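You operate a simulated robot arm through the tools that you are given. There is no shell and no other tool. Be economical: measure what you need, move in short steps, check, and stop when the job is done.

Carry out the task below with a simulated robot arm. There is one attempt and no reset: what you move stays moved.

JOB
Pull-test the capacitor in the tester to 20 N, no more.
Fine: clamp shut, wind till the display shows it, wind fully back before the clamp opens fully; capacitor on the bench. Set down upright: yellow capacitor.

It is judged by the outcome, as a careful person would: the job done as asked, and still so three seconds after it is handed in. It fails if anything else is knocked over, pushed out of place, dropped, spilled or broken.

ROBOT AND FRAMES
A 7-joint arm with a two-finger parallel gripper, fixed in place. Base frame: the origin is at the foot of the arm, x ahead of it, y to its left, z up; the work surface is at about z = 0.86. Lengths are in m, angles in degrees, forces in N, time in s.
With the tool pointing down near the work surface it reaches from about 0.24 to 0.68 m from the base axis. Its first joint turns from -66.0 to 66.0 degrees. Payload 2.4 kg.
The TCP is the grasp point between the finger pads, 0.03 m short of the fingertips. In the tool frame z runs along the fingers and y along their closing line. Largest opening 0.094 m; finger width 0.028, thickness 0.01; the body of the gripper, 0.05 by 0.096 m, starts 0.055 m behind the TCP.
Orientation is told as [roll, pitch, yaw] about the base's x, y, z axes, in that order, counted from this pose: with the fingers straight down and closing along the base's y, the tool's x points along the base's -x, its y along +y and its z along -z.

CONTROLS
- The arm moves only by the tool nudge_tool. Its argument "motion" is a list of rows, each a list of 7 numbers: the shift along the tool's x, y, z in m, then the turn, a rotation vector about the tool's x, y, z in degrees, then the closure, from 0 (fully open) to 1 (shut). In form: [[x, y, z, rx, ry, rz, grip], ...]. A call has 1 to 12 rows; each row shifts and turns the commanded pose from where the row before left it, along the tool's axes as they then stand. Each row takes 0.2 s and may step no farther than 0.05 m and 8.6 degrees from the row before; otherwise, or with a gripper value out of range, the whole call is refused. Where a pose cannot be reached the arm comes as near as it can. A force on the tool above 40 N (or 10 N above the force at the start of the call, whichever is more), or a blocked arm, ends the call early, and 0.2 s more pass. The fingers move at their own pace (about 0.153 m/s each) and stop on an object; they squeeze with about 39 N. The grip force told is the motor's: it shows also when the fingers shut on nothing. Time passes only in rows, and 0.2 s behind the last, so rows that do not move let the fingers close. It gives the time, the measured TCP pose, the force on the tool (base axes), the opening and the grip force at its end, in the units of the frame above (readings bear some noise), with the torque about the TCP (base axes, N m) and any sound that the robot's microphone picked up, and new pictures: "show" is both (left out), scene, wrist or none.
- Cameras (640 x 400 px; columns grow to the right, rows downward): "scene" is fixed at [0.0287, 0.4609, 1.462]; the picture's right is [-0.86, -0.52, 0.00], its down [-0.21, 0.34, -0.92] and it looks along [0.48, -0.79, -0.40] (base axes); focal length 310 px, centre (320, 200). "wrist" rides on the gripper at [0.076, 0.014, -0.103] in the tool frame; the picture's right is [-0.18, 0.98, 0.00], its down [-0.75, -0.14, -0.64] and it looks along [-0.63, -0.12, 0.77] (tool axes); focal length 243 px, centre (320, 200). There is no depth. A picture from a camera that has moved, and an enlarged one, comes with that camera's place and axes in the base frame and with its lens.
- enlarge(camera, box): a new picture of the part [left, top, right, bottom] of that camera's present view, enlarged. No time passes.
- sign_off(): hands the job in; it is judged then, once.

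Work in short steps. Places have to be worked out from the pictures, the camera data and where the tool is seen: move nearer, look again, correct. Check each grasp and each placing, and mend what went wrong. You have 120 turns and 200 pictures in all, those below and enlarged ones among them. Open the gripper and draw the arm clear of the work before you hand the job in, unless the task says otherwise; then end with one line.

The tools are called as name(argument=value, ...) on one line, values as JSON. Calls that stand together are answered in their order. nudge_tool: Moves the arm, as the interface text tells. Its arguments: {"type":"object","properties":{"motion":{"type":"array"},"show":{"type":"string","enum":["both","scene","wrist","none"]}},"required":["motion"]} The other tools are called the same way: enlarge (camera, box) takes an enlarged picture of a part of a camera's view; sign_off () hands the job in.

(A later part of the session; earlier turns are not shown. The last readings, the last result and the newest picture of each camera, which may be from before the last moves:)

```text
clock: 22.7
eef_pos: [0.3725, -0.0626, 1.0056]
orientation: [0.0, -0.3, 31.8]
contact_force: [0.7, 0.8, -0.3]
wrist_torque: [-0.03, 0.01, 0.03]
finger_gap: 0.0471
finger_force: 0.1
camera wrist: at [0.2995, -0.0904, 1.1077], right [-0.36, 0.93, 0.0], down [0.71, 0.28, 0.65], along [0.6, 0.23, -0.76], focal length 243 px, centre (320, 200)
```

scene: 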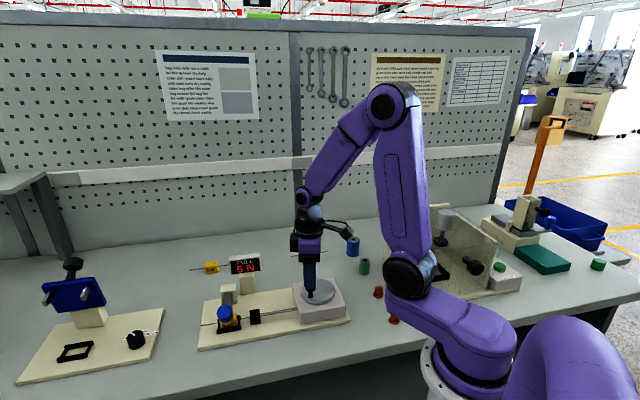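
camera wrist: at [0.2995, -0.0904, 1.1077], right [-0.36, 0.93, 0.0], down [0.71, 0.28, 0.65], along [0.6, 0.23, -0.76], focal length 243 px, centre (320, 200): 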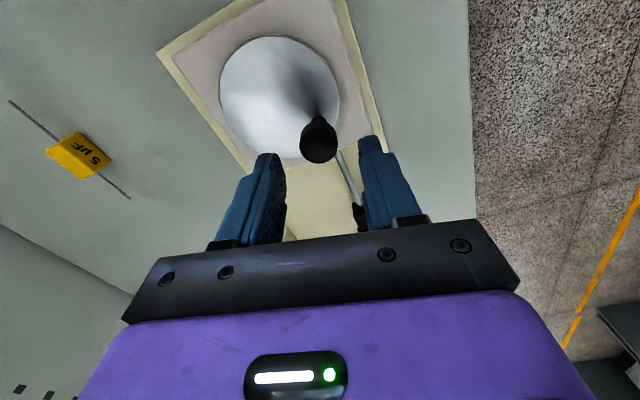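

The peg is centred between the fingers; I'll descend and grip.

nudge_tool(motion=[[0, 0, 0.04, 0, 0, 0, 0.5], [0, 0, 0, 0, 0, 0, 0.7], [0, 0, 0, 0, 0, 0, 1], [0, 0, 0, 0, 0, 0, 1]], show="wrist")

enlarge(camera="scene", box=[200, 220, 360, 340])

```text
clock: 23.7
eef_pos: [0.3734, -0.0627, 0.967]
orientation: [-0.1, -0.3, 31.5]
contact_force: [0.7, -0.1, -4.3]
wrist_torque: [0.44, -0.31, 0.0]
finger_gap: 0.0258
finger_force: 44.8
camera wrist: at [0.3005, -0.0906, 1.069], right [-0.36, 0.93, 0.0], down [0.71, 0.27, 0.65], along [0.6, 0.23, -0.76], focal length 243 px, centre (320, 200)
```

wrist: 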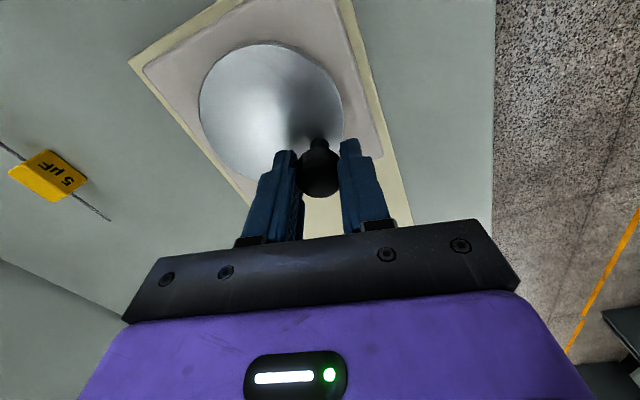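

```text
3.33 times, centred on (280, 280) of scene
camera zoom: at [0.0288, 0.4609, 1.462], right [-0.86, -0.52, 0.0], down [-0.21, 0.34, -0.92], along [0.48, -0.79, -0.4], focal length 1032 px, centre (453, -67)
```

zoom: 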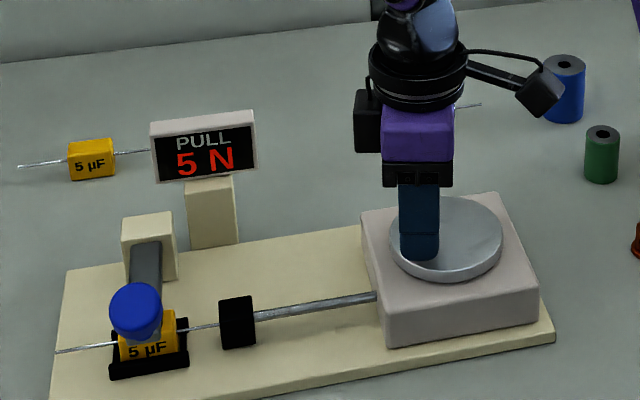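

Gripped. I'll turn the tool and dial together 8° per row, two rows first.

nudge_tool(motion=[[-0.0031, -0.0028, 0, 0, 0, 8, 1], [-0.0031, -0.0028, 0, 0, 0, 8, 1], [0, 0, 0, 0, 0, 0, 1]], show="none")

enlarge(camera="scene", box=[200, 220, 360, 340])

```text
clock: 24.5
eef_pos: [0.3821, -0.0649, 0.9676]
orientation: [-0.1, -0.5, 15.5]
contact_force: [5.1, 0.1, 17.9]
wrist_torque: [-0.06, 1.08, 0.14]
finger_gap: 0.0259
finger_force: 45.3
```

```text
3.33 times, centred on (280, 280) of scene
camera zoom: at [0.0287, 0.461, 1.4619], right [-0.86, -0.52, 0.0], down [-0.21, 0.34, -0.92], along [0.48, -0.79, -0.4], focal length 1032 px, centre (453, -67)
```

zoom: 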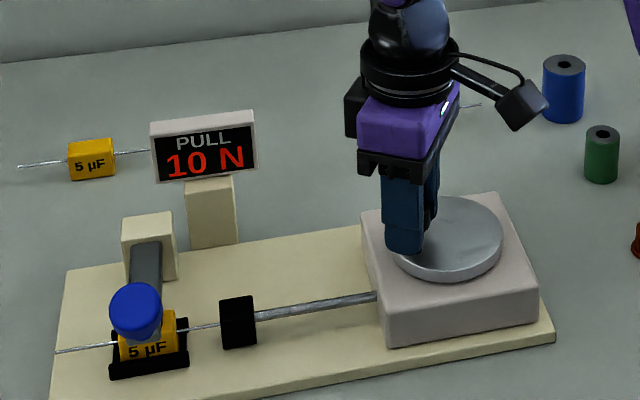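

10 N now, and turning smoothly. Two more rows.

nudge_tool(motion=[[-0.0031, -0.0028, 0, 0, 0, 8, 1], [-0.0031, -0.0028, 0, 0, 0, 8, 1], [0, 0, 0, 0, 0, 0, 1]], show="none")

enlarge(camera="scene", box=[200, 220, 360, 340])

```text
clock: 25.3
eef_pos: [0.3907, -0.0694, 0.9669]
orientation: [-0.1, -0.5, -0.5]
contact_force: [12.1, 3.7, 21.8]
wrist_torque: [-0.14, -0.06, 0.22]
finger_gap: 0.0258
finger_force: 45.0
```

```text
3.33 times, centred on (280, 280) of scene
camera zoom: at [0.0288, 0.4611, 1.4619], right [-0.86, -0.52, 0.0], down [-0.21, 0.34, -0.92], along [0.48, -0.79, -0.4], focal length 1032 px, centre (453, -67)
```

zoom: 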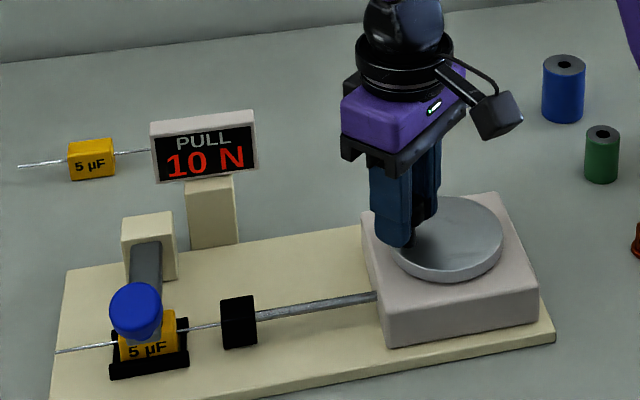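

Still 10 N. Two more rows, easing the radial and vertical load slightly.

nudge_tool(motion=[[-0.0036, -0.0024, -0.0005, 0, 0, 8, 1], [-0.0033, -0.0028, -0.0003, 0, 0, 8, 1], [0, 0, 0, 0, 0, 0, 1]], show="none")

enlarge(camera="scene", box=[200, 220, 360, 340])

```text
clock: 26.1
eef_pos: [0.3953, -0.0746, 0.9667]
orientation: [0.1, -0.2, -16.4]
contact_force: [11.6, 2.7, -14.8]
wrist_torque: [-0.57, -0.97, 0.17]
finger_gap: 0.0256
finger_force: 45.1
```

```text
3.33 times, centred on (280, 280) of scene
camera zoom: at [0.0292, 0.461, 1.4619], right [-0.86, -0.52, 0.0], down [-0.21, 0.34, -0.92], along [0.48, -0.79, -0.4], focal length 1032 px, centre (453, -67)
```

zoom: 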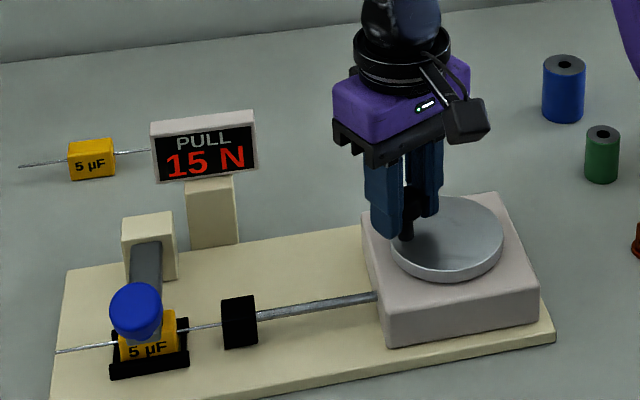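

15 N. From here one row at a time.

nudge_tool(motion=[[-0.0033, -0.0028, 0.0003, 0, 0, 8, 1], [0, 0, 0, 0, 0, 0, 1]], show="none")

enlarge(camera="scene", box=[200, 220, 360, 340])

```text
clock: 26.7
eef_pos: [0.3971, -0.0763, 0.9675]
orientation: [0.2, -0.2, -24.6]
contact_force: [14.4, 6.3, -9.9]
wrist_torque: [0.01, 0.41, 0.08]
finger_gap: 0.0257
finger_force: 44.9
```

```text
3.33 times, centred on (280, 280) of scene
camera zoom: at [0.0293, 0.4611, 1.4619], right [-0.86, -0.52, 0.0], down [-0.21, 0.34, -0.92], along [0.48, -0.79, -0.4], focal length 1032 px, centre (453, -67)
```

zoom: 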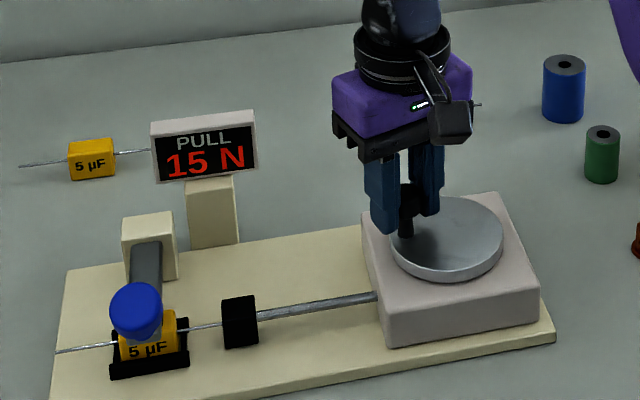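

nudge_tool(motion=[[-0.0038, -0.0021, 0.0, 0, 0, 6, 1], [0, 0, 0, 0, 0, 0, 1]], show="none")

enlarge(camera="scene", box=[200, 220, 360, 340])

```text
clock: 27.3
eef_pos: [0.4003, -0.0798, 0.9658]
orientation: [0.1, 0.0, -30.5]
contact_force: [6.6, 11.3, -14.7]
wrist_torque: [-0.6, -0.6, -0.22]
finger_gap: 0.0257
finger_force: 45.4
```

```text
3.33 times, centred on (280, 280) of scene
camera zoom: at [0.0291, 0.4612, 1.4619], right [-0.86, -0.52, 0.0], down [-0.21, 0.34, -0.92], along [0.48, -0.79, -0.4], focal length 1032 px, centre (453, -67)
```

zoom: 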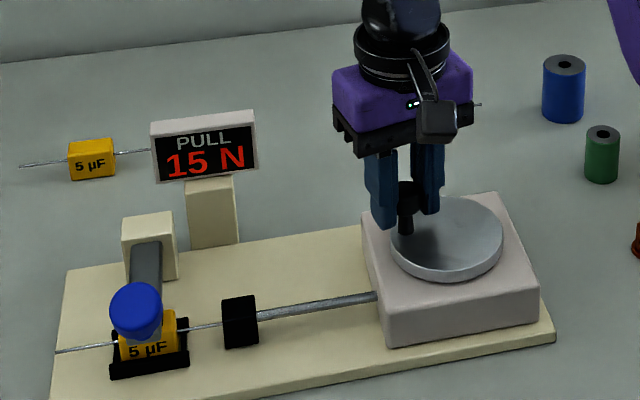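

nudge_tool(motion=[[-0.002, -0.0018, 0.0003, 0, 0, 5, 1], [0, 0, 0, 0, 0, 0, 1]], show="none")

enlarge(camera="scene", box=[200, 220, 360, 340])

```text
clock: 27.9
eef_pos: [0.4, -0.0836, 0.9663]
orientation: [0.1, -0.1, -35.5]
contact_force: [11.3, 14.7, -9.6]
wrist_torque: [0.22, 0.69, -0.28]
finger_gap: 0.0258
finger_force: 45.2
```

```text
3.33 times, centred on (280, 280) of scene
camera zoom: at [0.0292, 0.4613, 1.4618], right [-0.86, -0.52, 0.0], down [-0.21, 0.34, -0.92], along [0.48, -0.79, -0.4], focal length 1032 px, centre (453, -67)
```

zoom: 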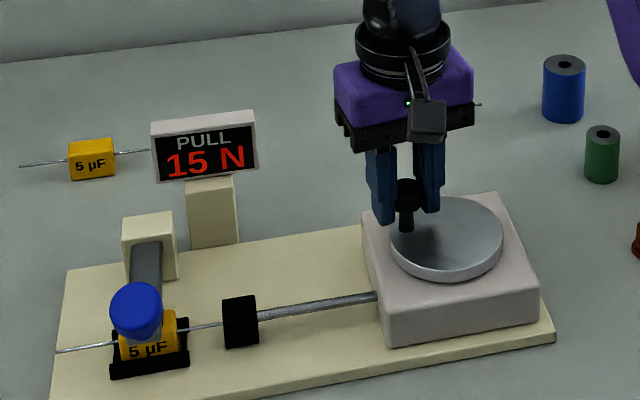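

nudge_tool(motion=[[-0.0018, -0.0014, 0.0, 0, 0, 4, 1], [0, 0, 0, 0, 0, 0, 1]], show="none")

enlarge(camera="scene", box=[200, 220, 360, 340])

```text
clock: 28.5
eef_pos: [0.402, -0.0878, 0.9668]
orientation: [0.4, -0.4, -39.5]
contact_force: [12.6, 11.4, 5.2]
wrist_torque: [0.28, 0.7, -0.23]
finger_gap: 0.0259
finger_force: 45.1
```

```text
3.33 times, centred on (280, 280) of scene
camera zoom: at [0.029, 0.4613, 1.4619], right [-0.86, -0.52, 0.0], down [-0.21, 0.34, -0.92], along [0.48, -0.79, -0.4], focal length 1032 px, centre (453, -67)
```

zoom: 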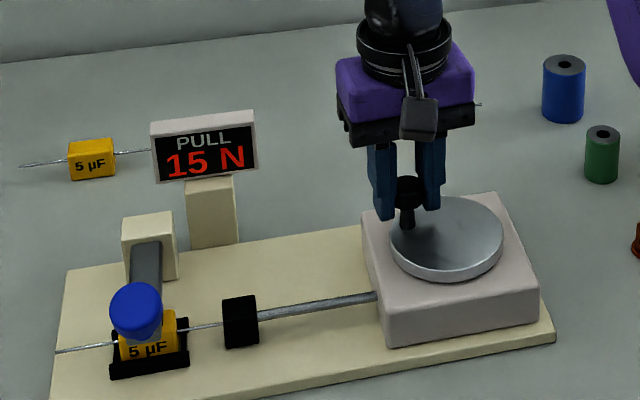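

nudge_tool(motion=[[-0.0016, -0.0014, 0.0, 0, 0, 4, 1], [0, 0, 0, 0, 0, 0, 1]], show="none")

enlarge(camera="scene", box=[200, 220, 360, 340])

```text
clock: 29.1
eef_pos: [0.4037, -0.0914, 0.9666]
orientation: [0.3, -0.3, -43.5]
contact_force: [8.4, 6.4, 10.7]
wrist_torque: [-0.66, -0.34, -0.13]
finger_gap: 0.026
finger_force: 45.4
```

```text
3.33 times, centred on (280, 280) of scene
camera zoom: at [0.0288, 0.4612, 1.4619], right [-0.86, -0.52, 0.0], down [-0.21, 0.34, -0.92], along [0.48, -0.79, -0.4], focal length 1032 px, centre (453, -67)
```

zoom: 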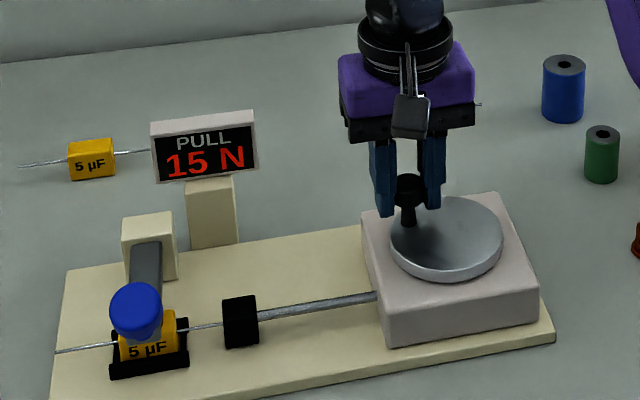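

nudge_tool(motion=[[-0.0015, -0.0016, 0.0, 0, 0, 4, 1], [0, 0, 0, 0, 0, 0, 1]], show="none")

enlarge(camera="scene", box=[200, 220, 360, 340])

```text
clock: 29.7
eef_pos: [0.4047, -0.0921, 0.9668]
orientation: [0.5, -0.4, -47.5]
contact_force: [12.3, 2.0, 25.3]
wrist_torque: [0.12, 0.47, -0.01]
finger_gap: 0.0252
finger_force: 45.4
```

```text
3.33 times, centred on (280, 280) of scene
camera zoom: at [0.0288, 0.4611, 1.4619], right [-0.86, -0.52, 0.0], down [-0.21, 0.34, -0.92], along [0.48, -0.79, -0.4], focal length 1032 px, centre (453, -67)
```

zoom: 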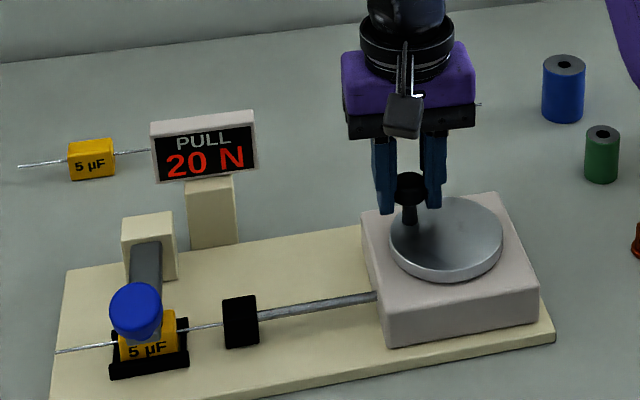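

The display shows 20 N. I'll stop here and wind back counter-clockwise, turning the tool with the dial.

nudge_tool(motion=[[0.0034, 0.0027, -0.0006, 0, 0, -8, 1], [0.0034, 0.0027, 0, 0, 0, -8, 1], [0.0034, 0.0027, 0, 0, 0, -8, 1], [0.0034, 0.0027, 0, 0, 0, -8, 1], [0, 0, 0, 0, 0, 0, 1]], show="none")

enlarge(camera="scene", box=[200, 220, 360, 340])

```text
clock: 30.9
eef_pos: [0.398, -0.0761, 0.9664]
orientation: [0.1, -0.3, -15.4]
contact_force: [4.5, -13.2, 14.9]
wrist_torque: [-0.3, -0.08, 0.41]
finger_gap: 0.0258
finger_force: 45.1
```

```text
3.33 times, centred on (280, 280) of scene
camera zoom: at [0.0286, 0.4606, 1.4621], right [-0.86, -0.52, 0.0], down [-0.21, 0.34, -0.92], along [0.48, -0.79, -0.4], focal length 1032 px, centre (453, -67)
```

zoom: 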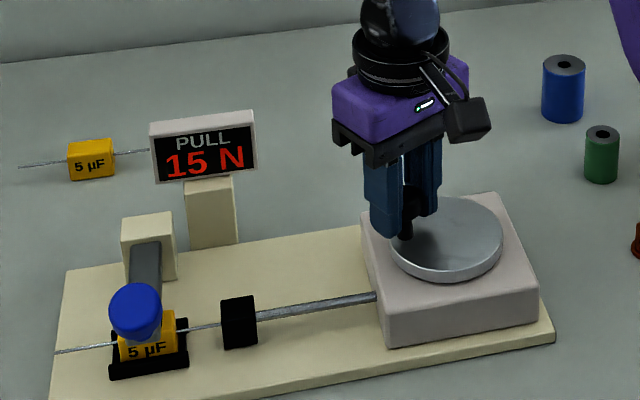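

nudge_tool(motion=[[0.0034, 0.0027, -0.0003, 0, 0, -8, 1], [0.0034, 0.0027, 0, 0, 0, -8, 1], [0.0034, 0.0027, 0, 0, 0, -8, 1], [0.0034, 0.0027, 0, 0, 0, -8, 1], [0, 0, 0, 0, 0, 0, 1]], show="none")

enlarge(camera="scene", box=[200, 220, 360, 340])

```text
clock: 32.1
eef_pos: [0.3815, -0.0651, 0.9657]
orientation: [0.1, -0.1, 16.5]
contact_force: [-8.8, -29.9, -8.1]
wrist_torque: [-0.22, -0.78, 0.07]
finger_gap: 0.0259
finger_force: 45.2
```

```text
3.33 times, centred on (280, 280) of scene
camera zoom: at [0.0285, 0.4601, 1.4623], right [-0.86, -0.52, 0.0], down [-0.21, 0.34, -0.92], along [0.48, -0.79, -0.4], focal length 1032 px, centre (453, -67)
```

zoom: 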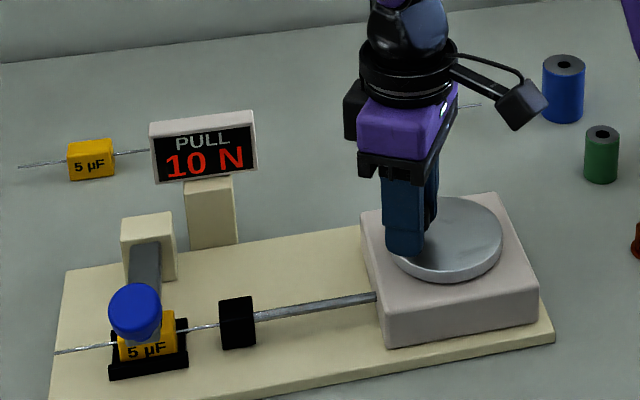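

The command has drifted outward (30 N inward load). I'll correct about 2.5 mm inward and keep winding back.

nudge_tool(motion=[[0.0012, -0.0014, 0, 0, 0, 0, 1], [0.0039, 0.0021, 0, 0, 0, -8, 1], [0.0036, 0.0025, 0, 0, 0, -8, 1], [0.0036, 0.0025, 0, 0, 0, -8, 1], [0, 0, 0, 0, 0, 0, 1]], show="none")

enlarge(camera="scene", box=[200, 220, 360, 340])

```text
clock: 33.3
eef_pos: [0.3713, -0.0626, 0.9663]
orientation: [-0.1, -0.3, 40.9]
contact_force: [-1.2, 5.6, 1.0]
wrist_torque: [0.26, 0.66, 0.0]
finger_gap: 0.0257
finger_force: 44.8
```

```text
3.33 times, centred on (280, 280) of scene
camera zoom: at [0.0287, 0.4611, 1.4619], right [-0.86, -0.52, 0.0], down [-0.21, 0.34, -0.92], along [0.48, -0.79, -0.4], focal length 1032 px, centre (453, -67)
```

zoom: 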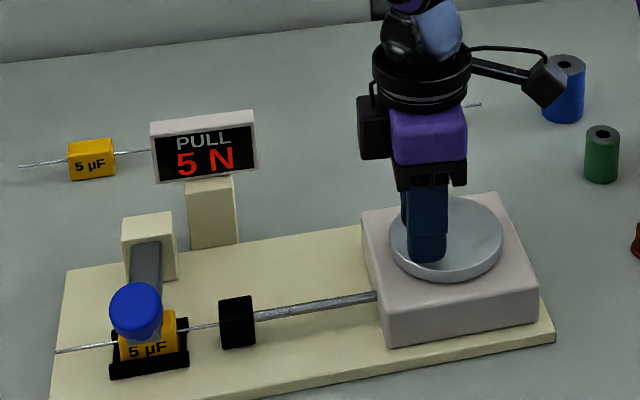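

nudge_tool(motion=[[0.0036, 0.0024, 0, 0, 0, -8, 1], [0.0036, 0.0024, 0, 0, 0, -8, 1], [0.0036, 0.0024, 0, 0, 0, -8, 1], [0, 0, 0, 0, 0, 0, 1]], show="none")

enlarge(camera="scene", box=[200, 220, 360, 340])

```text
clock: 34.3
eef_pos: [0.3593, -0.0648, 0.9661]
orientation: [-0.2, -0.2, 64.8]
contact_force: [0.6, 27.8, 8.7]
wrist_torque: [0.6, 0.15, 0.25]
finger_gap: 0.0253
finger_force: 45.3
```

```text
3.33 times, centred on (280, 280) of scene
camera zoom: at [0.0286, 0.4617, 1.4617], right [-0.86, -0.52, 0.0], down [-0.21, 0.34, -0.92], along [0.48, -0.79, -0.4], focal length 1032 px, centre (453, -67)
```

zoom: 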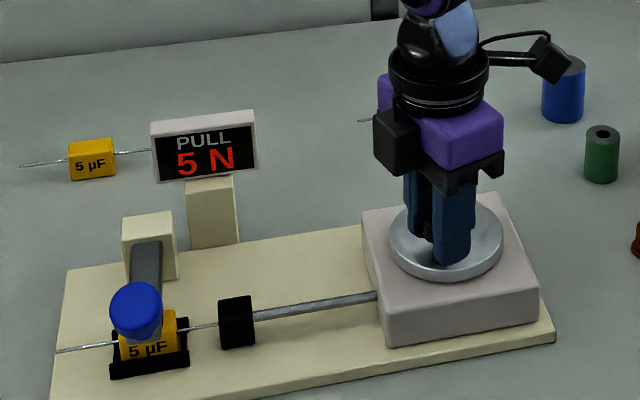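

nudge_tool(motion=[[-0.001, 0.001, 0, 0, 0, 0, 1], [0.0027, 0.0031, 0, 0, 0, -8, 1], [0.0032, 0.0027, 0, 0, 0, -8, 1], [0, 0, 0, 0, 0, 0, 1]], show="none")

enlarge(camera="scene", box=[200, 220, 360, 340])

```text
clock: 35.3
eef_pos: [0.3506, -0.0696, 0.9664]
orientation: [-0.2, -0.2, 80.5]
contact_force: [10.8, -5.9, -18.7]
wrist_torque: [0.35, 0.06, 0.14]
finger_gap: 0.0255
finger_force: 45.4
```

```text
3.33 times, centred on (280, 280) of scene
camera zoom: at [0.0293, 0.4607, 1.462], right [-0.86, -0.52, 0.0], down [-0.21, 0.34, -0.92], along [0.48, -0.79, -0.4], focal length 1032 px, centre (453, -67)
```

zoom: 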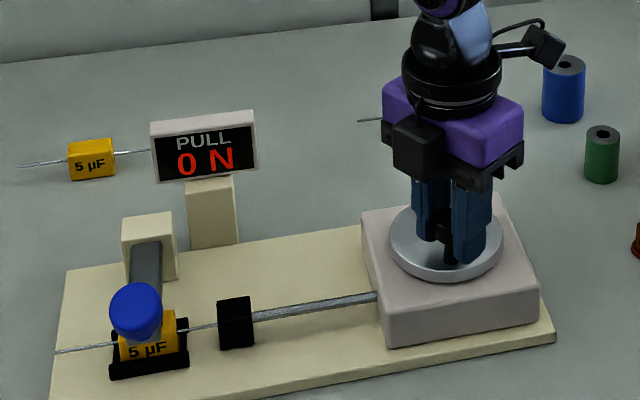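

0 N. I'll continue back to the starting angle and check for an end stop.

nudge_tool(motion=[[0.0016, 0.0014, 0.0005, 0, 0, -4, 1], [0.0016, 0.0014, 0, 0, 0, -4, 1], [0.0016, 0.0014, 0, 0, 0, -4, 1], [0, 0, 0, 0, 0, 0, 1]], show="wrist")

enlarge(camera="scene", box=[200, 220, 360, 340])

```text
clock: 36.3
eef_pos: [0.3481, -0.0721, 0.9662]
orientation: [-0.7, 0.1, 92.7]
contact_force: [14.6, 7.4, 26.1]
wrist_torque: [0.44, 0.24, -0.35]
finger_gap: 0.0253
finger_force: 44.6
camera wrist: at [0.3358, -0.1492, 1.068], right [-0.99, 0.14, -0.01], down [0.1, 0.76, 0.64], along [0.1, 0.64, -0.77], focal length 243 px, centre (320, 200)
```

wrist: 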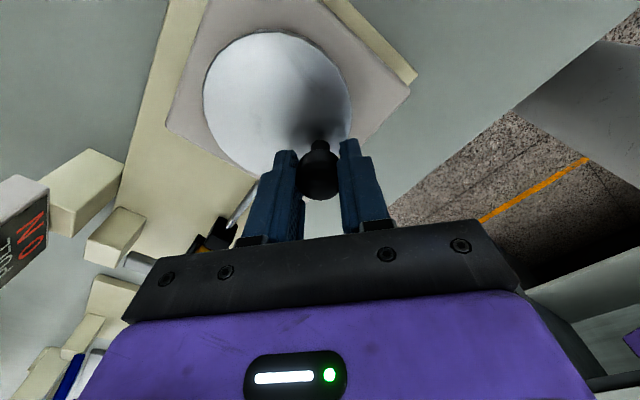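

```text
3.33 times, centred on (280, 280) of scene
camera zoom: at [0.0288, 0.4612, 1.4619], right [-0.86, -0.52, 0.0], down [-0.21, 0.34, -0.92], along [0.48, -0.79, -0.4], focal length 1032 px, centre (453, -67)
```

zoom: 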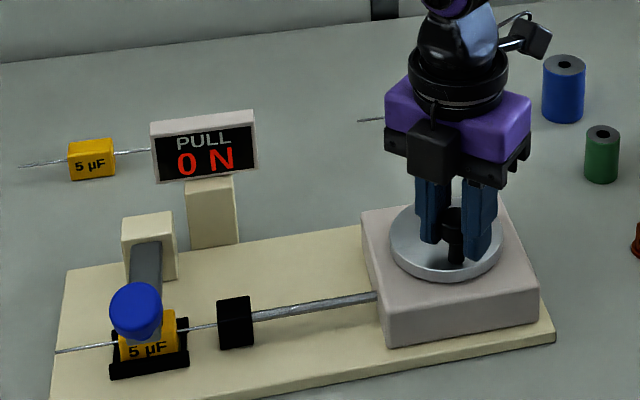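

The peg is back at its original spot and meeting 15 N resistance. One small extra push to confirm the stop.

nudge_tool(motion=[[0.0014, 0.0011, -0.0005, 0, 0, -2, 1], [0.0008, 0.0007, 0, 0, 0, -1, 1], [0, 0, 0, 0, 0, 0, 1]], show="none")

enlarge(camera="scene", box=[200, 220, 360, 340])

```text
clock: 37.0
eef_pos: [0.3491, -0.0731, 0.9654]
orientation: [-0.8, 0.0, 95.8]
contact_force: [7.4, 5.3, -12.4]
wrist_torque: [0.22, 0.38, -0.41]
finger_gap: 0.0254
finger_force: 45.1
stopped in row 3: the force on the tool passed its limit at 41 N (the readings are from after the stop); the commanded pose is now the measured one
```

```text
3.33 times, centred on (280, 280) of scene
camera zoom: at [0.0291, 0.461, 1.4619], right [-0.86, -0.52, 0.0], down [-0.21, 0.34, -0.92], along [0.48, -0.79, -0.4], focal length 1032 px, centre (453, -67)
```

zoom: 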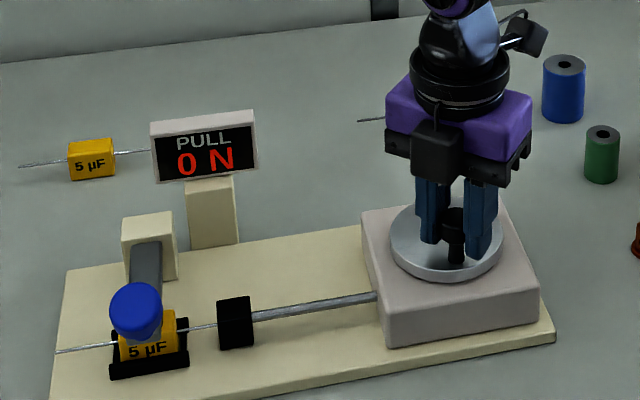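

The dial is hard against its back stop (41 N) at 0 N. I'll release the peg, lift and turn the tool back to yaw -45.

nudge_tool(motion=[[0, 0, 0, 0, 0, 0, 0.5], [0, 0, 0, 0, 0, 0, 0.5], [0, 0, -0.04, 0, 0, 0, 0.5], [0, 0, -0.05, 0, 0, 0, 0.5], [0, 0, -0.05, 0, 0, 0, 0.5], [0, 0, 0, 0, 0, 8.3, 0.5], [0, 0, 0, 0, 0, 8.3, 0.5], [0, 0, 0, 0, 0, 8.3, 0.5], [0, 0, 0, 0, 0, 8.3, 0.5], [0, 0, 0, 0, 0, 8.3, 0.5], [0, 0, 0, 0, 0, 8.3, 0.5]], show="none")

nudge_tool(motion=[[0, 0, 0, 0, 0, 8.3, 0.36], [0, 0, 0, 0, 0, 8.3, 0.36], [0, 0, 0, 0, 0, 8.3, 0.36], [0, 0, 0, 0, 0, 8.3, 0.36], [0, 0, 0, 0, 0, 8.3, 0.36], [0, 0, 0, 0, 0, 8.3, 0.36], [0, 0, 0, 0, 0, 8.3, 0.36], [0, 0, 0, 0, 0, 8.3, 0.36], [0, 0, 0, 0, 0, 8.3, 0.36], [0, 0, 0, 0, 0, 8.3, 0.36], [0, 0, 0, 0, 0, 8.0, 0.36], [0, 0, 0, 0, 0, 0, 0.36]], show="none")

```text
clock: 39.4
eef_pos: [0.3453, -0.0728, 1.1048]
orientation: [-0.5, -0.6, 45.8]
contact_force: [0.1, -0.1, -0.2]
wrist_torque: [-0.02, -0.02, 0.0]
finger_gap: 0.047
finger_force: 0.1
```

```text
clock: 42.0
eef_pos: [0.346, -0.0729, 1.1059]
orientation: [0.7, -0.5, -45.2]
contact_force: [-0.1, 0.1, 0.4]
wrist_torque: [-0.01, 0.03, 0.0]
finger_gap: 0.0602
finger_force: 0.0
```

nudge_tool(motion=[[0.0049, 0.0387, 0, 0.85, 0, 0, 0.36], [0.0049, 0.0387, 0, 0, 0, 0, 0.36], [0.0049, 0.0387, 0, 0, 0, 0, 0.36], [0.0049, 0.0387, 0, 0, 0, 0, 0.36], [0.0049, 0.0387, 0, 0, 0, 0, 0.36], [0.0049, 0.0387, 0, 0, 0, 0, 0.36], [0, 0, 0.04, 0, 0, 0, 0.36], [0, 0, 0.03, 0, 0, 0, 0.36], [0, 0, 0, 0, 0, 0, 0.36]], show="wrist")

enlarge(camera="scene", box=[180, 220, 340, 340])

```text
clock: 44.0
eef_pos: [0.4874, 0.1126, 1.0343]
orientation: [-0.2, -0.4, -44.9]
contact_force: [0.1, 0.3, 1.0]
wrist_torque: [0.0, -0.01, -0.03]
finger_gap: 0.0599
finger_force: 0.0
camera wrist: at [0.4426, 0.1774, 1.1348], right [0.83, 0.56, 0.0], down [0.43, -0.63, 0.65], along [0.37, -0.54, -0.76], focal length 243 px, centre (320, 200)
```

wrist: 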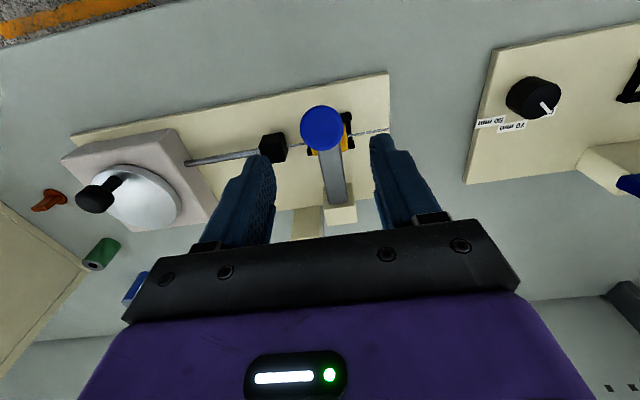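

```text
3.33 times, centred on (260, 280) of scene
camera zoom: at [0.0287, 0.4609, 1.462], right [-0.86, -0.52, 0.0], down [-0.21, 0.34, -0.92], along [0.48, -0.79, -0.4], focal length 1032 px, centre (520, -67)
```

zoom: 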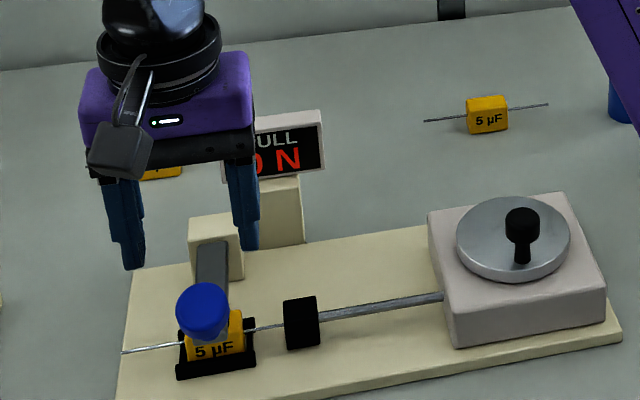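

The knob face is at about (0.4905,0.111,0.953). I'll centre on the head, lower to z≈0.964 and grip.

nudge_tool(motion=[[-0.0075, 0.001, 0.035, 0, 0, 0, 0.36], [0, 0, 0.035, 0, 0, 0, 0.36], [0, 0, 0, 0, 0, 0, 0.36], [0, 0, 0, 0, 0, 0, 0.7], [0, 0, 0, 0, 0, 0, 1], [0, 0, 0, 0, 0, 0, 1]], show="wrist")

enlarge(camera="scene", box=[180, 220, 340, 340])

```text
clock: 45.4
eef_pos: [0.4918, 0.1088, 0.962]
orientation: [-0.3, -0.4, -45.0]
contact_force: [0.7, 0.4, -1.1]
wrist_torque: [0.32, -0.17, 0.11]
finger_gap: 0.0334
finger_force: 45.4
camera wrist: at [0.4478, 0.1734, 1.0647], right [0.83, 0.56, 0.0], down [0.43, -0.63, 0.65], along [0.37, -0.54, -0.76], focal length 243 px, centre (320, 200)
```

wrist: 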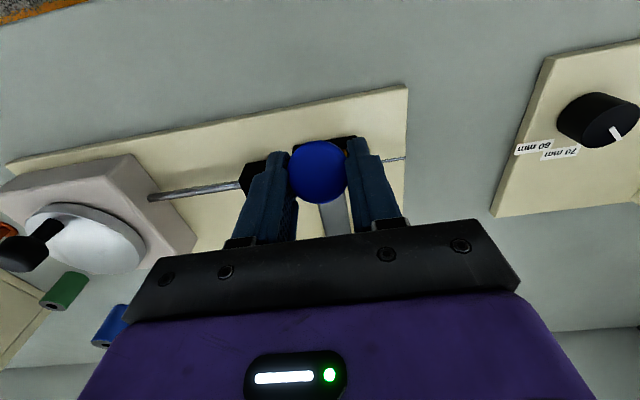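

```text
3.33 times, centred on (260, 280) of scene
camera zoom: at [0.0288, 0.4609, 1.462], right [-0.86, -0.52, 0.0], down [-0.21, 0.34, -0.92], along [0.48, -0.79, -0.4], focal length 1032 px, centre (520, -67)
```

zoom: 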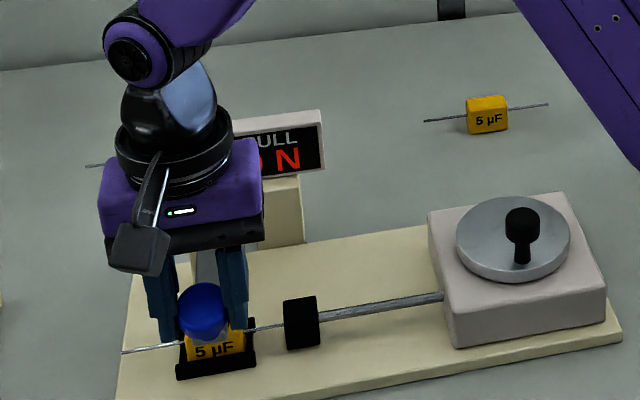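

Full head diameter gripped (33.4 mm). I'll lift along the opening arc, four steps first.

nudge_tool(motion=[[-0.0066, 0, -0.0184, 0, 0, 0, 1], [-0.0086, 0, -0.0162, 0, 0, 0, 1], [-0.0108, 0, -0.0148, 0, 0, 0, 1], [-0.0127, 0, -0.0132, 0, 0, 0, 1]], show="wrist")

enlarge(camera="scene", box=[180, 200, 340, 320])

```text
clock: 46.4
eef_pos: [0.5225, 0.0792, 1.0274]
orientation: [-0.2, -0.4, -45.1]
contact_force: [-4.8, 3.6, -8.9]
wrist_torque: [0.98, 0.84, -0.07]
finger_gap: 0.0336
finger_force: 45.1
camera wrist: at [0.4782, 0.1433, 1.13], right [0.83, 0.56, 0.0], down [0.43, -0.63, 0.65], along [0.36, -0.54, -0.76], focal length 243 px, centre (320, 200)
```

wrist: 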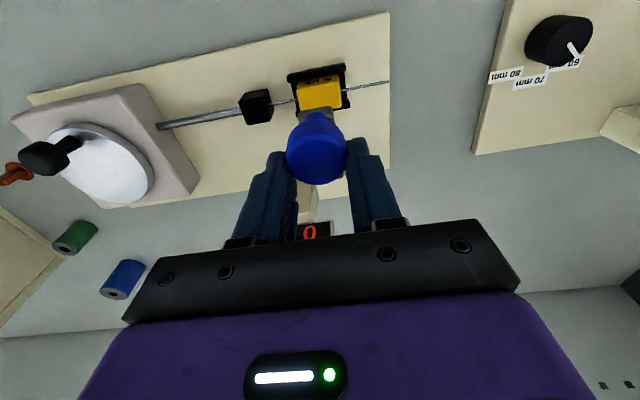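

```text
3.33 times, centred on (260, 260) of scene
camera zoom: at [0.0287, 0.461, 1.4619], right [-0.86, -0.52, 0.0], down [-0.21, 0.34, -0.92], along [0.48, -0.79, -0.4], focal length 1032 px, centre (520, 0)
```

zoom: 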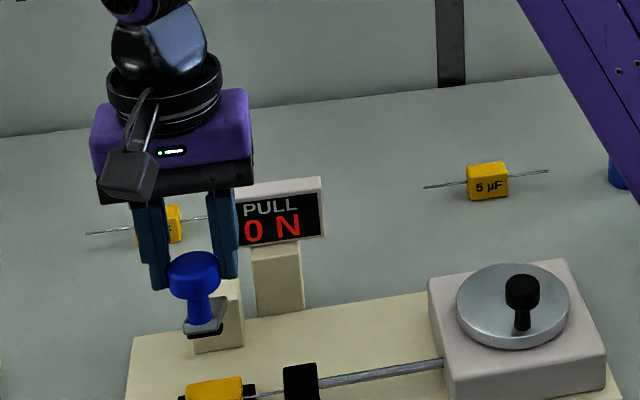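

It follows, with the knob slightly low in the pads. I'll continue with slightly less lift.

nudge_tool(motion=[[-0.0145, 0, -0.0075, 0, 0, 0, 1], [-0.0159, 0, -0.0065, 0, 0, 0, 1], [-0.017, 0, -0.0055, 0, 0, 0, 1], [-0.0178, 0, -0.004, 0, 0, 0, 1]], show="wrist")

enlarge(camera="scene", box=[180, 200, 340, 320])

```text
clock: 47.4
eef_pos: [0.5693, 0.0313, 1.0514]
orientation: [-0.1, -0.6, -45.1]
contact_force: [0.5, -1.0, 0.3]
wrist_torque: [-0.02, 0.02, 0.0]
finger_gap: 0.0001
finger_force: 33.4
camera wrist: at [0.5238, 0.097, 1.1528], right [0.83, 0.56, 0.0], down [0.43, -0.63, 0.65], along [0.37, -0.54, -0.76], focal length 243 px, centre (320, 200)
```

wrist: 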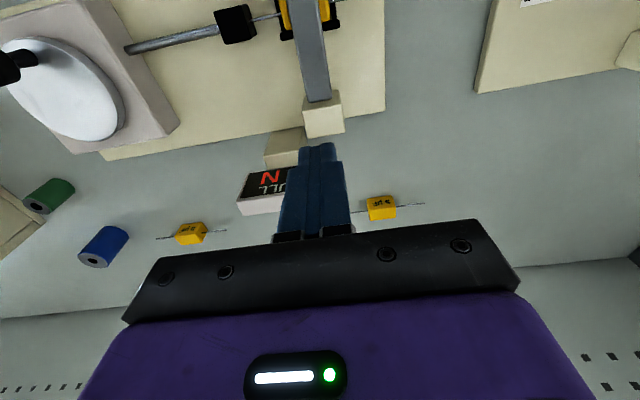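

```text
3.33 times, centred on (260, 260) of scene
camera zoom: at [0.0287, 0.4609, 1.462], right [-0.86, -0.52, 0.0], down [-0.21, 0.34, -0.92], along [0.48, -0.79, -0.4], focal length 1032 px, centre (520, 0)
```

zoom: 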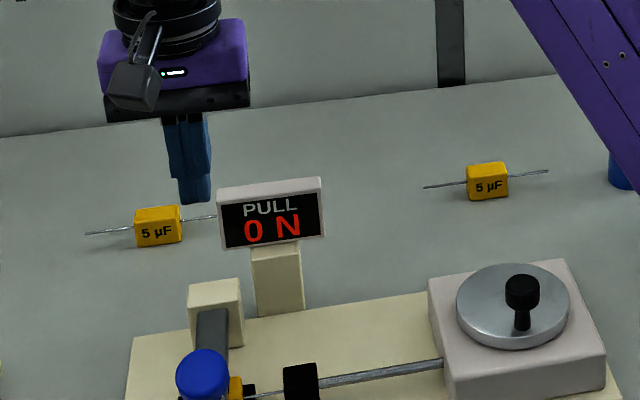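

The grip slipped and the lever settled back on the capacitor. I'll retry with the head centred deeper in the pads and tilt the tool along with the lever. First I'll set up above the knob, tilted -25°.

nudge_tool(motion=[[0.0344, 0, -0.007, 0, 0, 0, 0.36], [0.0344, 0, -0.007, 0, 0, 0, 0.36], [0.0344, 0, 0, 0, -8.2, 0, 0.36], [0, 0, 0, 0, -8.2, 0, 0.36], [0, 0, 0, 0, -8.2, 0, 0.36], [0.0155, 0, 0.0332, 0, 0, 0, 0.36], [0, 0, 0, 0, 0, 0, 0.36]], show="wrist")

enlarge(camera="scene", box=[180, 220, 340, 340])

```text
clock: 49.0
eef_pos: [0.4962, 0.1071, 1.028]
orientation: [-0.2, -25.2, -44.9]
contact_force: [-0.2, 0.3, 1.0]
wrist_torque: [0.03, 0.01, -0.02]
finger_gap: 0.0601
finger_force: 0.1
camera wrist: at [0.4267, 0.1969, 1.0883], right [0.81, 0.58, 0.07], down [0.19, -0.39, 0.9], along [0.55, -0.72, -0.43], focal length 243 px, centre (320, 200)
```

wrist: 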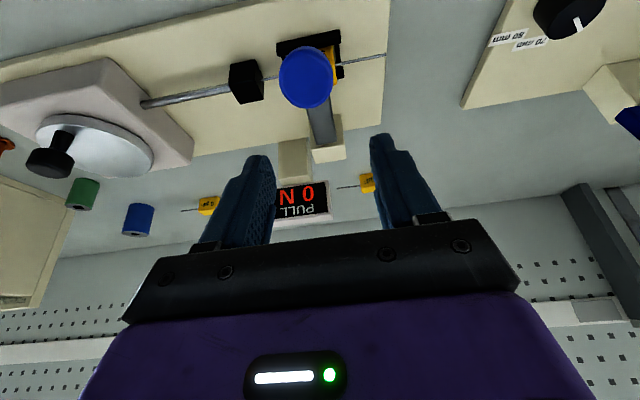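

```text
3.33 times, centred on (260, 280) of scene
camera zoom: at [0.0287, 0.4609, 1.462], right [-0.86, -0.52, 0.0], down [-0.21, 0.34, -0.92], along [0.48, -0.79, -0.4], focal length 1032 px, centre (520, -67)
```

zoom: 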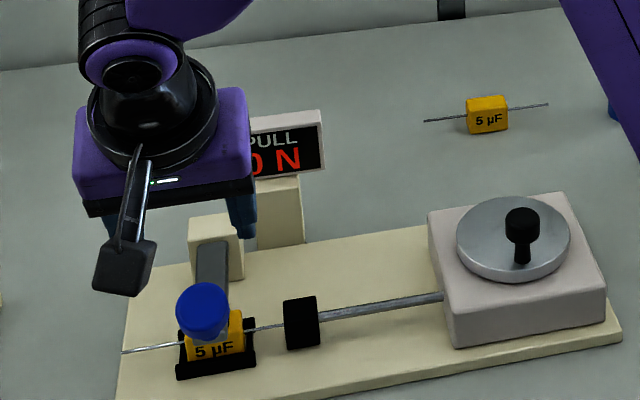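

nudge_tool(motion=[[0.0158, -0.0005, 0.0362, 0, 0, 0, 0.36], [0.0158, -0.0005, 0.0362, 0, 0, 0, 0.36], [0, 0, 0, 0, 0, 0, 0.36], [0, 0, 0, 0, 0, 0, 0.7], [0, 0, 0, 0, 0, 0, 1], [0, 0, 0, 0, 0, 0, 1]], show="wrist")

enlarge(camera="scene", box=[180, 220, 340, 340])

```text
clock: 50.4
eef_pos: [0.4962, 0.1052, 0.9486]
orientation: [0.0, -25.1, -45.0]
contact_force: [13.6, 10.8, -5.8]
wrist_torque: [0.36, 0.21, -0.24]
finger_gap: 0.0356
finger_force: 44.9
camera wrist: at [0.4267, 0.1936, 1.0094], right [0.81, 0.58, 0.08], down [0.19, -0.39, 0.9], along [0.55, -0.72, -0.43], focal length 243 px, centre (320, 200)
```

wrist: 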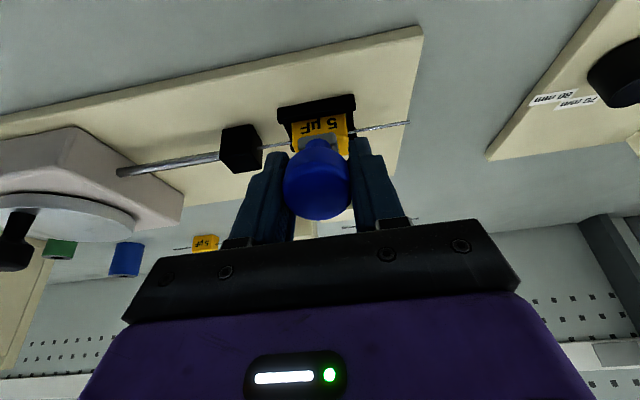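

```text
3.33 times, centred on (260, 280) of scene
camera zoom: at [0.0292, 0.4612, 1.4619], right [-0.86, -0.52, 0.0], down [-0.21, 0.34, -0.92], along [0.48, -0.79, -0.4], focal length 1032 px, centre (520, -67)
```

zoom: 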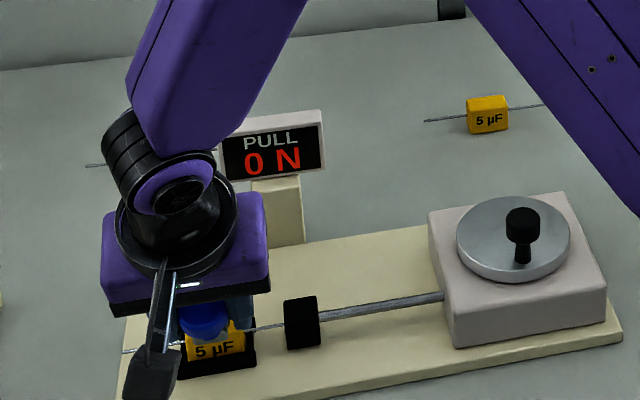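

The head is centred at its full diameter (35.6 mm). I'll lift along the arc with matching tilt.

nudge_tool(motion=[[-0.0109, 0.001, -0.0124, 0, 5, 0, 1], [-0.012, 0, -0.0125, 0, 5, 0, 1], [-0.0127, 0, -0.0118, 0, 5, 0, 1], [-0.0132, 0, -0.0111, 0, 5, 0, 1]], show="wrist")

enlarge(camera="scene", box=[180, 200, 340, 320])

```text
clock: 51.4
eef_pos: [0.519, 0.0822, 1.0085]
orientation: [-0.1, -5.0, -44.9]
contact_force: [-2.3, 20.0, 2.2]
wrist_torque: [0.94, 0.89, -0.2]
finger_gap: 0.0335
finger_force: 45.5
camera wrist: at [0.4687, 0.1521, 1.104], right [0.82, 0.57, 0.01], down [0.39, -0.59, 0.71], along [0.41, -0.58, -0.71], focal length 243 px, centre (320, 200)
```

wrist: 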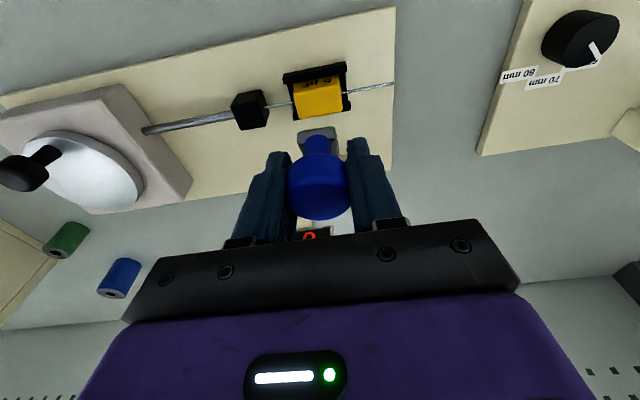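

```text
3.33 times, centred on (260, 260) of scene
camera zoom: at [0.0286, 0.4615, 1.4618], right [-0.86, -0.52, 0.0], down [-0.21, 0.34, -0.92], along [0.48, -0.79, -0.4], focal length 1032 px, centre (520, 0)
```

zoom: 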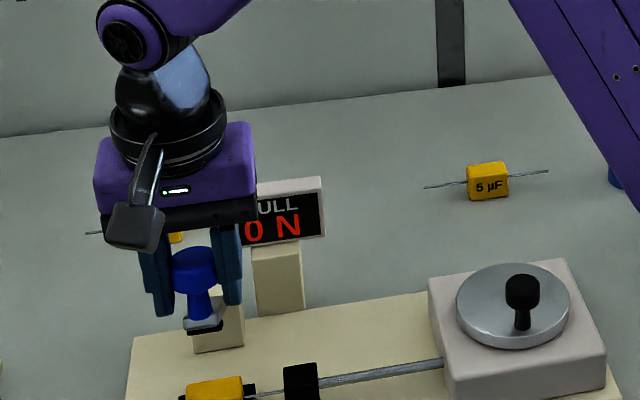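

Firmly held this time. I'll continue.

nudge_tool(motion=[[-0.0139, 0, -0.0104, 0, 5, 0, 1], [-0.0143, 0, -0.0097, 0, 5, 0, 1], [-0.0148, 0, -0.0089, 0, 5, 0, 1], [-0.0153, 0, -0.0081, 0, 5, 0, 1]], show="wrist")

enlarge(camera="scene", box=[180, 200, 340, 320])

```text
clock: 52.4
eef_pos: [0.5612, 0.04, 1.0437]
orientation: [-0.3, 14.9, -45.0]
contact_force: [10.8, 15.4, -21.1]
wrist_torque: [0.72, 0.62, -0.04]
finger_gap: 0.0339
finger_force: 45.1
camera wrist: at [0.5381, 0.0832, 1.1619], right [0.82, 0.57, -0.05], down [0.53, -0.73, 0.43], along [0.2, -0.38, -0.9], focal length 243 px, centre (320, 200)
```

wrist: 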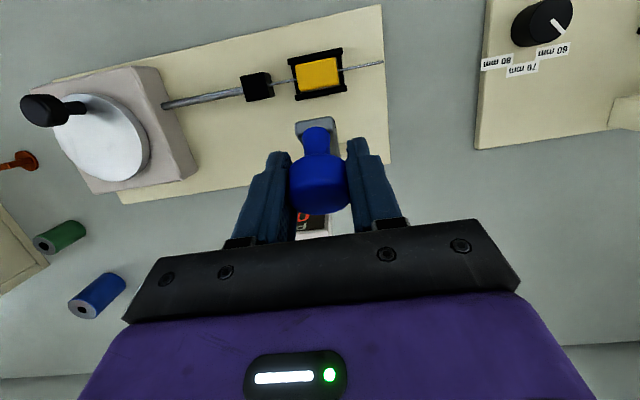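

```text
3.33 times, centred on (260, 260) of scene
camera zoom: at [0.0294, 0.4614, 1.4618], right [-0.86, -0.52, 0.0], down [-0.21, 0.34, -0.92], along [0.48, -0.79, -0.4], focal length 1032 px, centre (520, 0)
```

zoom: 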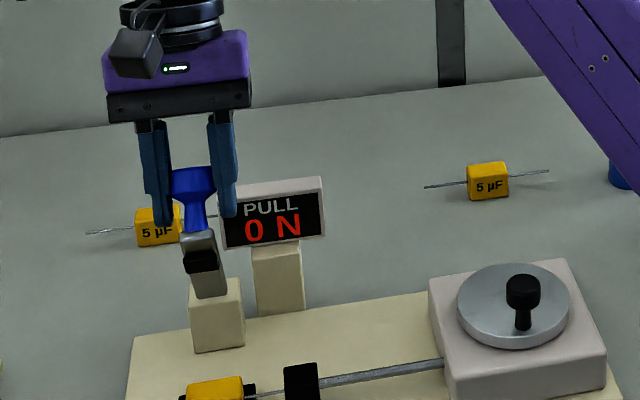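

Nearly upright. Two more steps, then I'll check clearance to the display.

nudge_tool(motion=[[-0.016, 0, -0.0059, 0, 6, 0, 1], [-0.0142, 0, -0.0054, 0, 6, 0, 1]], show="wrist")

enlarge(camera="scene", box=[180, 200, 280, 280])

```text
clock: 53.0
eef_pos: [0.5851, 0.0153, 1.0457]
orientation: [-0.2, 27.1, -45.2]
contact_force: [-2.0, 7.2, -0.3]
wrist_torque: [0.81, 0.64, -0.14]
finger_gap: 0.0337
finger_force: 44.9
camera wrist: at [0.5798, 0.0417, 1.1722], right [0.81, 0.58, -0.09], down [0.58, -0.78, 0.23], along [0.06, -0.24, -0.97], focal length 243 px, centre (320, 200)
```

wrist: 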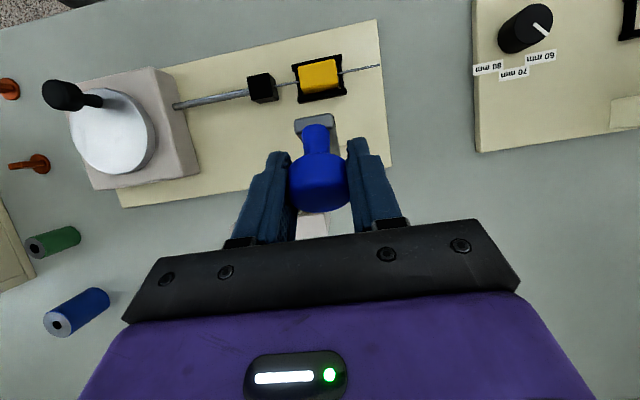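

```text
5.00 times, centred on (230, 240) of scene
camera zoom: at [0.0287, 0.4611, 1.4619], right [-0.86, -0.52, 0.0], down [-0.21, 0.34, -0.92], along [0.48, -0.79, -0.4], focal length 1549 px, centre (770, 0)
```

zoom: 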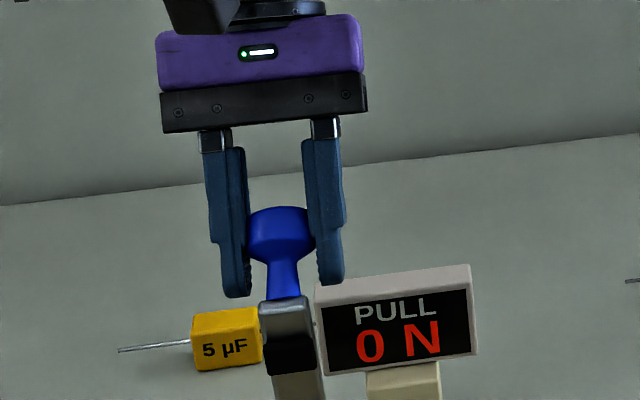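

Clear of the display and about 1 cm short of the original rest position. One last step.

nudge_tool(motion=[[-0.0045, 0, -0.003, 0, 4, 0, 1], [-0.0045, 0, -0.0025, 0, 2, 0, 1], [0, 0, 0, 0, 0, 0, 1]], show="wrist")

enlarge(camera="scene", box=[180, 200, 280, 280])

```text
clock: 53.8
eef_pos: [0.5939, 0.0085, 1.0453]
orientation: [-0.1, 32.6, -45.4]
contact_force: [13.5, -3.4, -4.3]
wrist_torque: [-0.94, -0.82, 0.17]
finger_gap: 0.0338
finger_force: 45.2
camera wrist: at [0.5969, 0.0241, 1.1725], right [0.81, 0.58, -0.1], down [0.59, -0.8, 0.14], along [0.0, -0.17, -0.99], focal length 243 px, centre (320, 200)
```

wrist: 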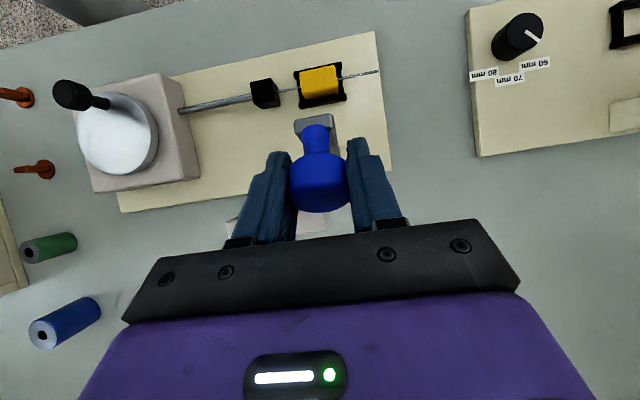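

```text
5.00 times, centred on (230, 240) of scene
camera zoom: at [0.0292, 0.4609, 1.462], right [-0.86, -0.52, 0.0], down [-0.21, 0.34, -0.92], along [0.48, -0.79, -0.4], focal length 1549 px, centre (770, 0)
```

zoom: 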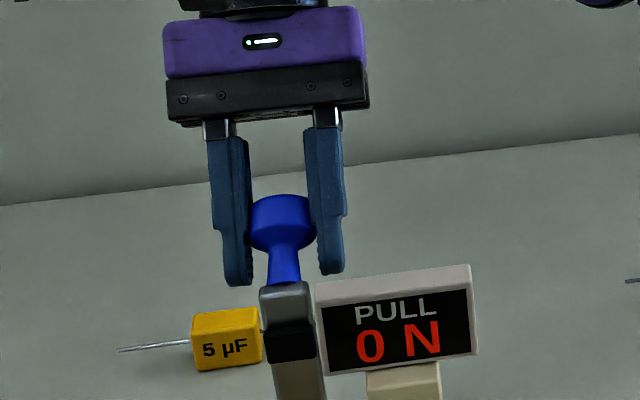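

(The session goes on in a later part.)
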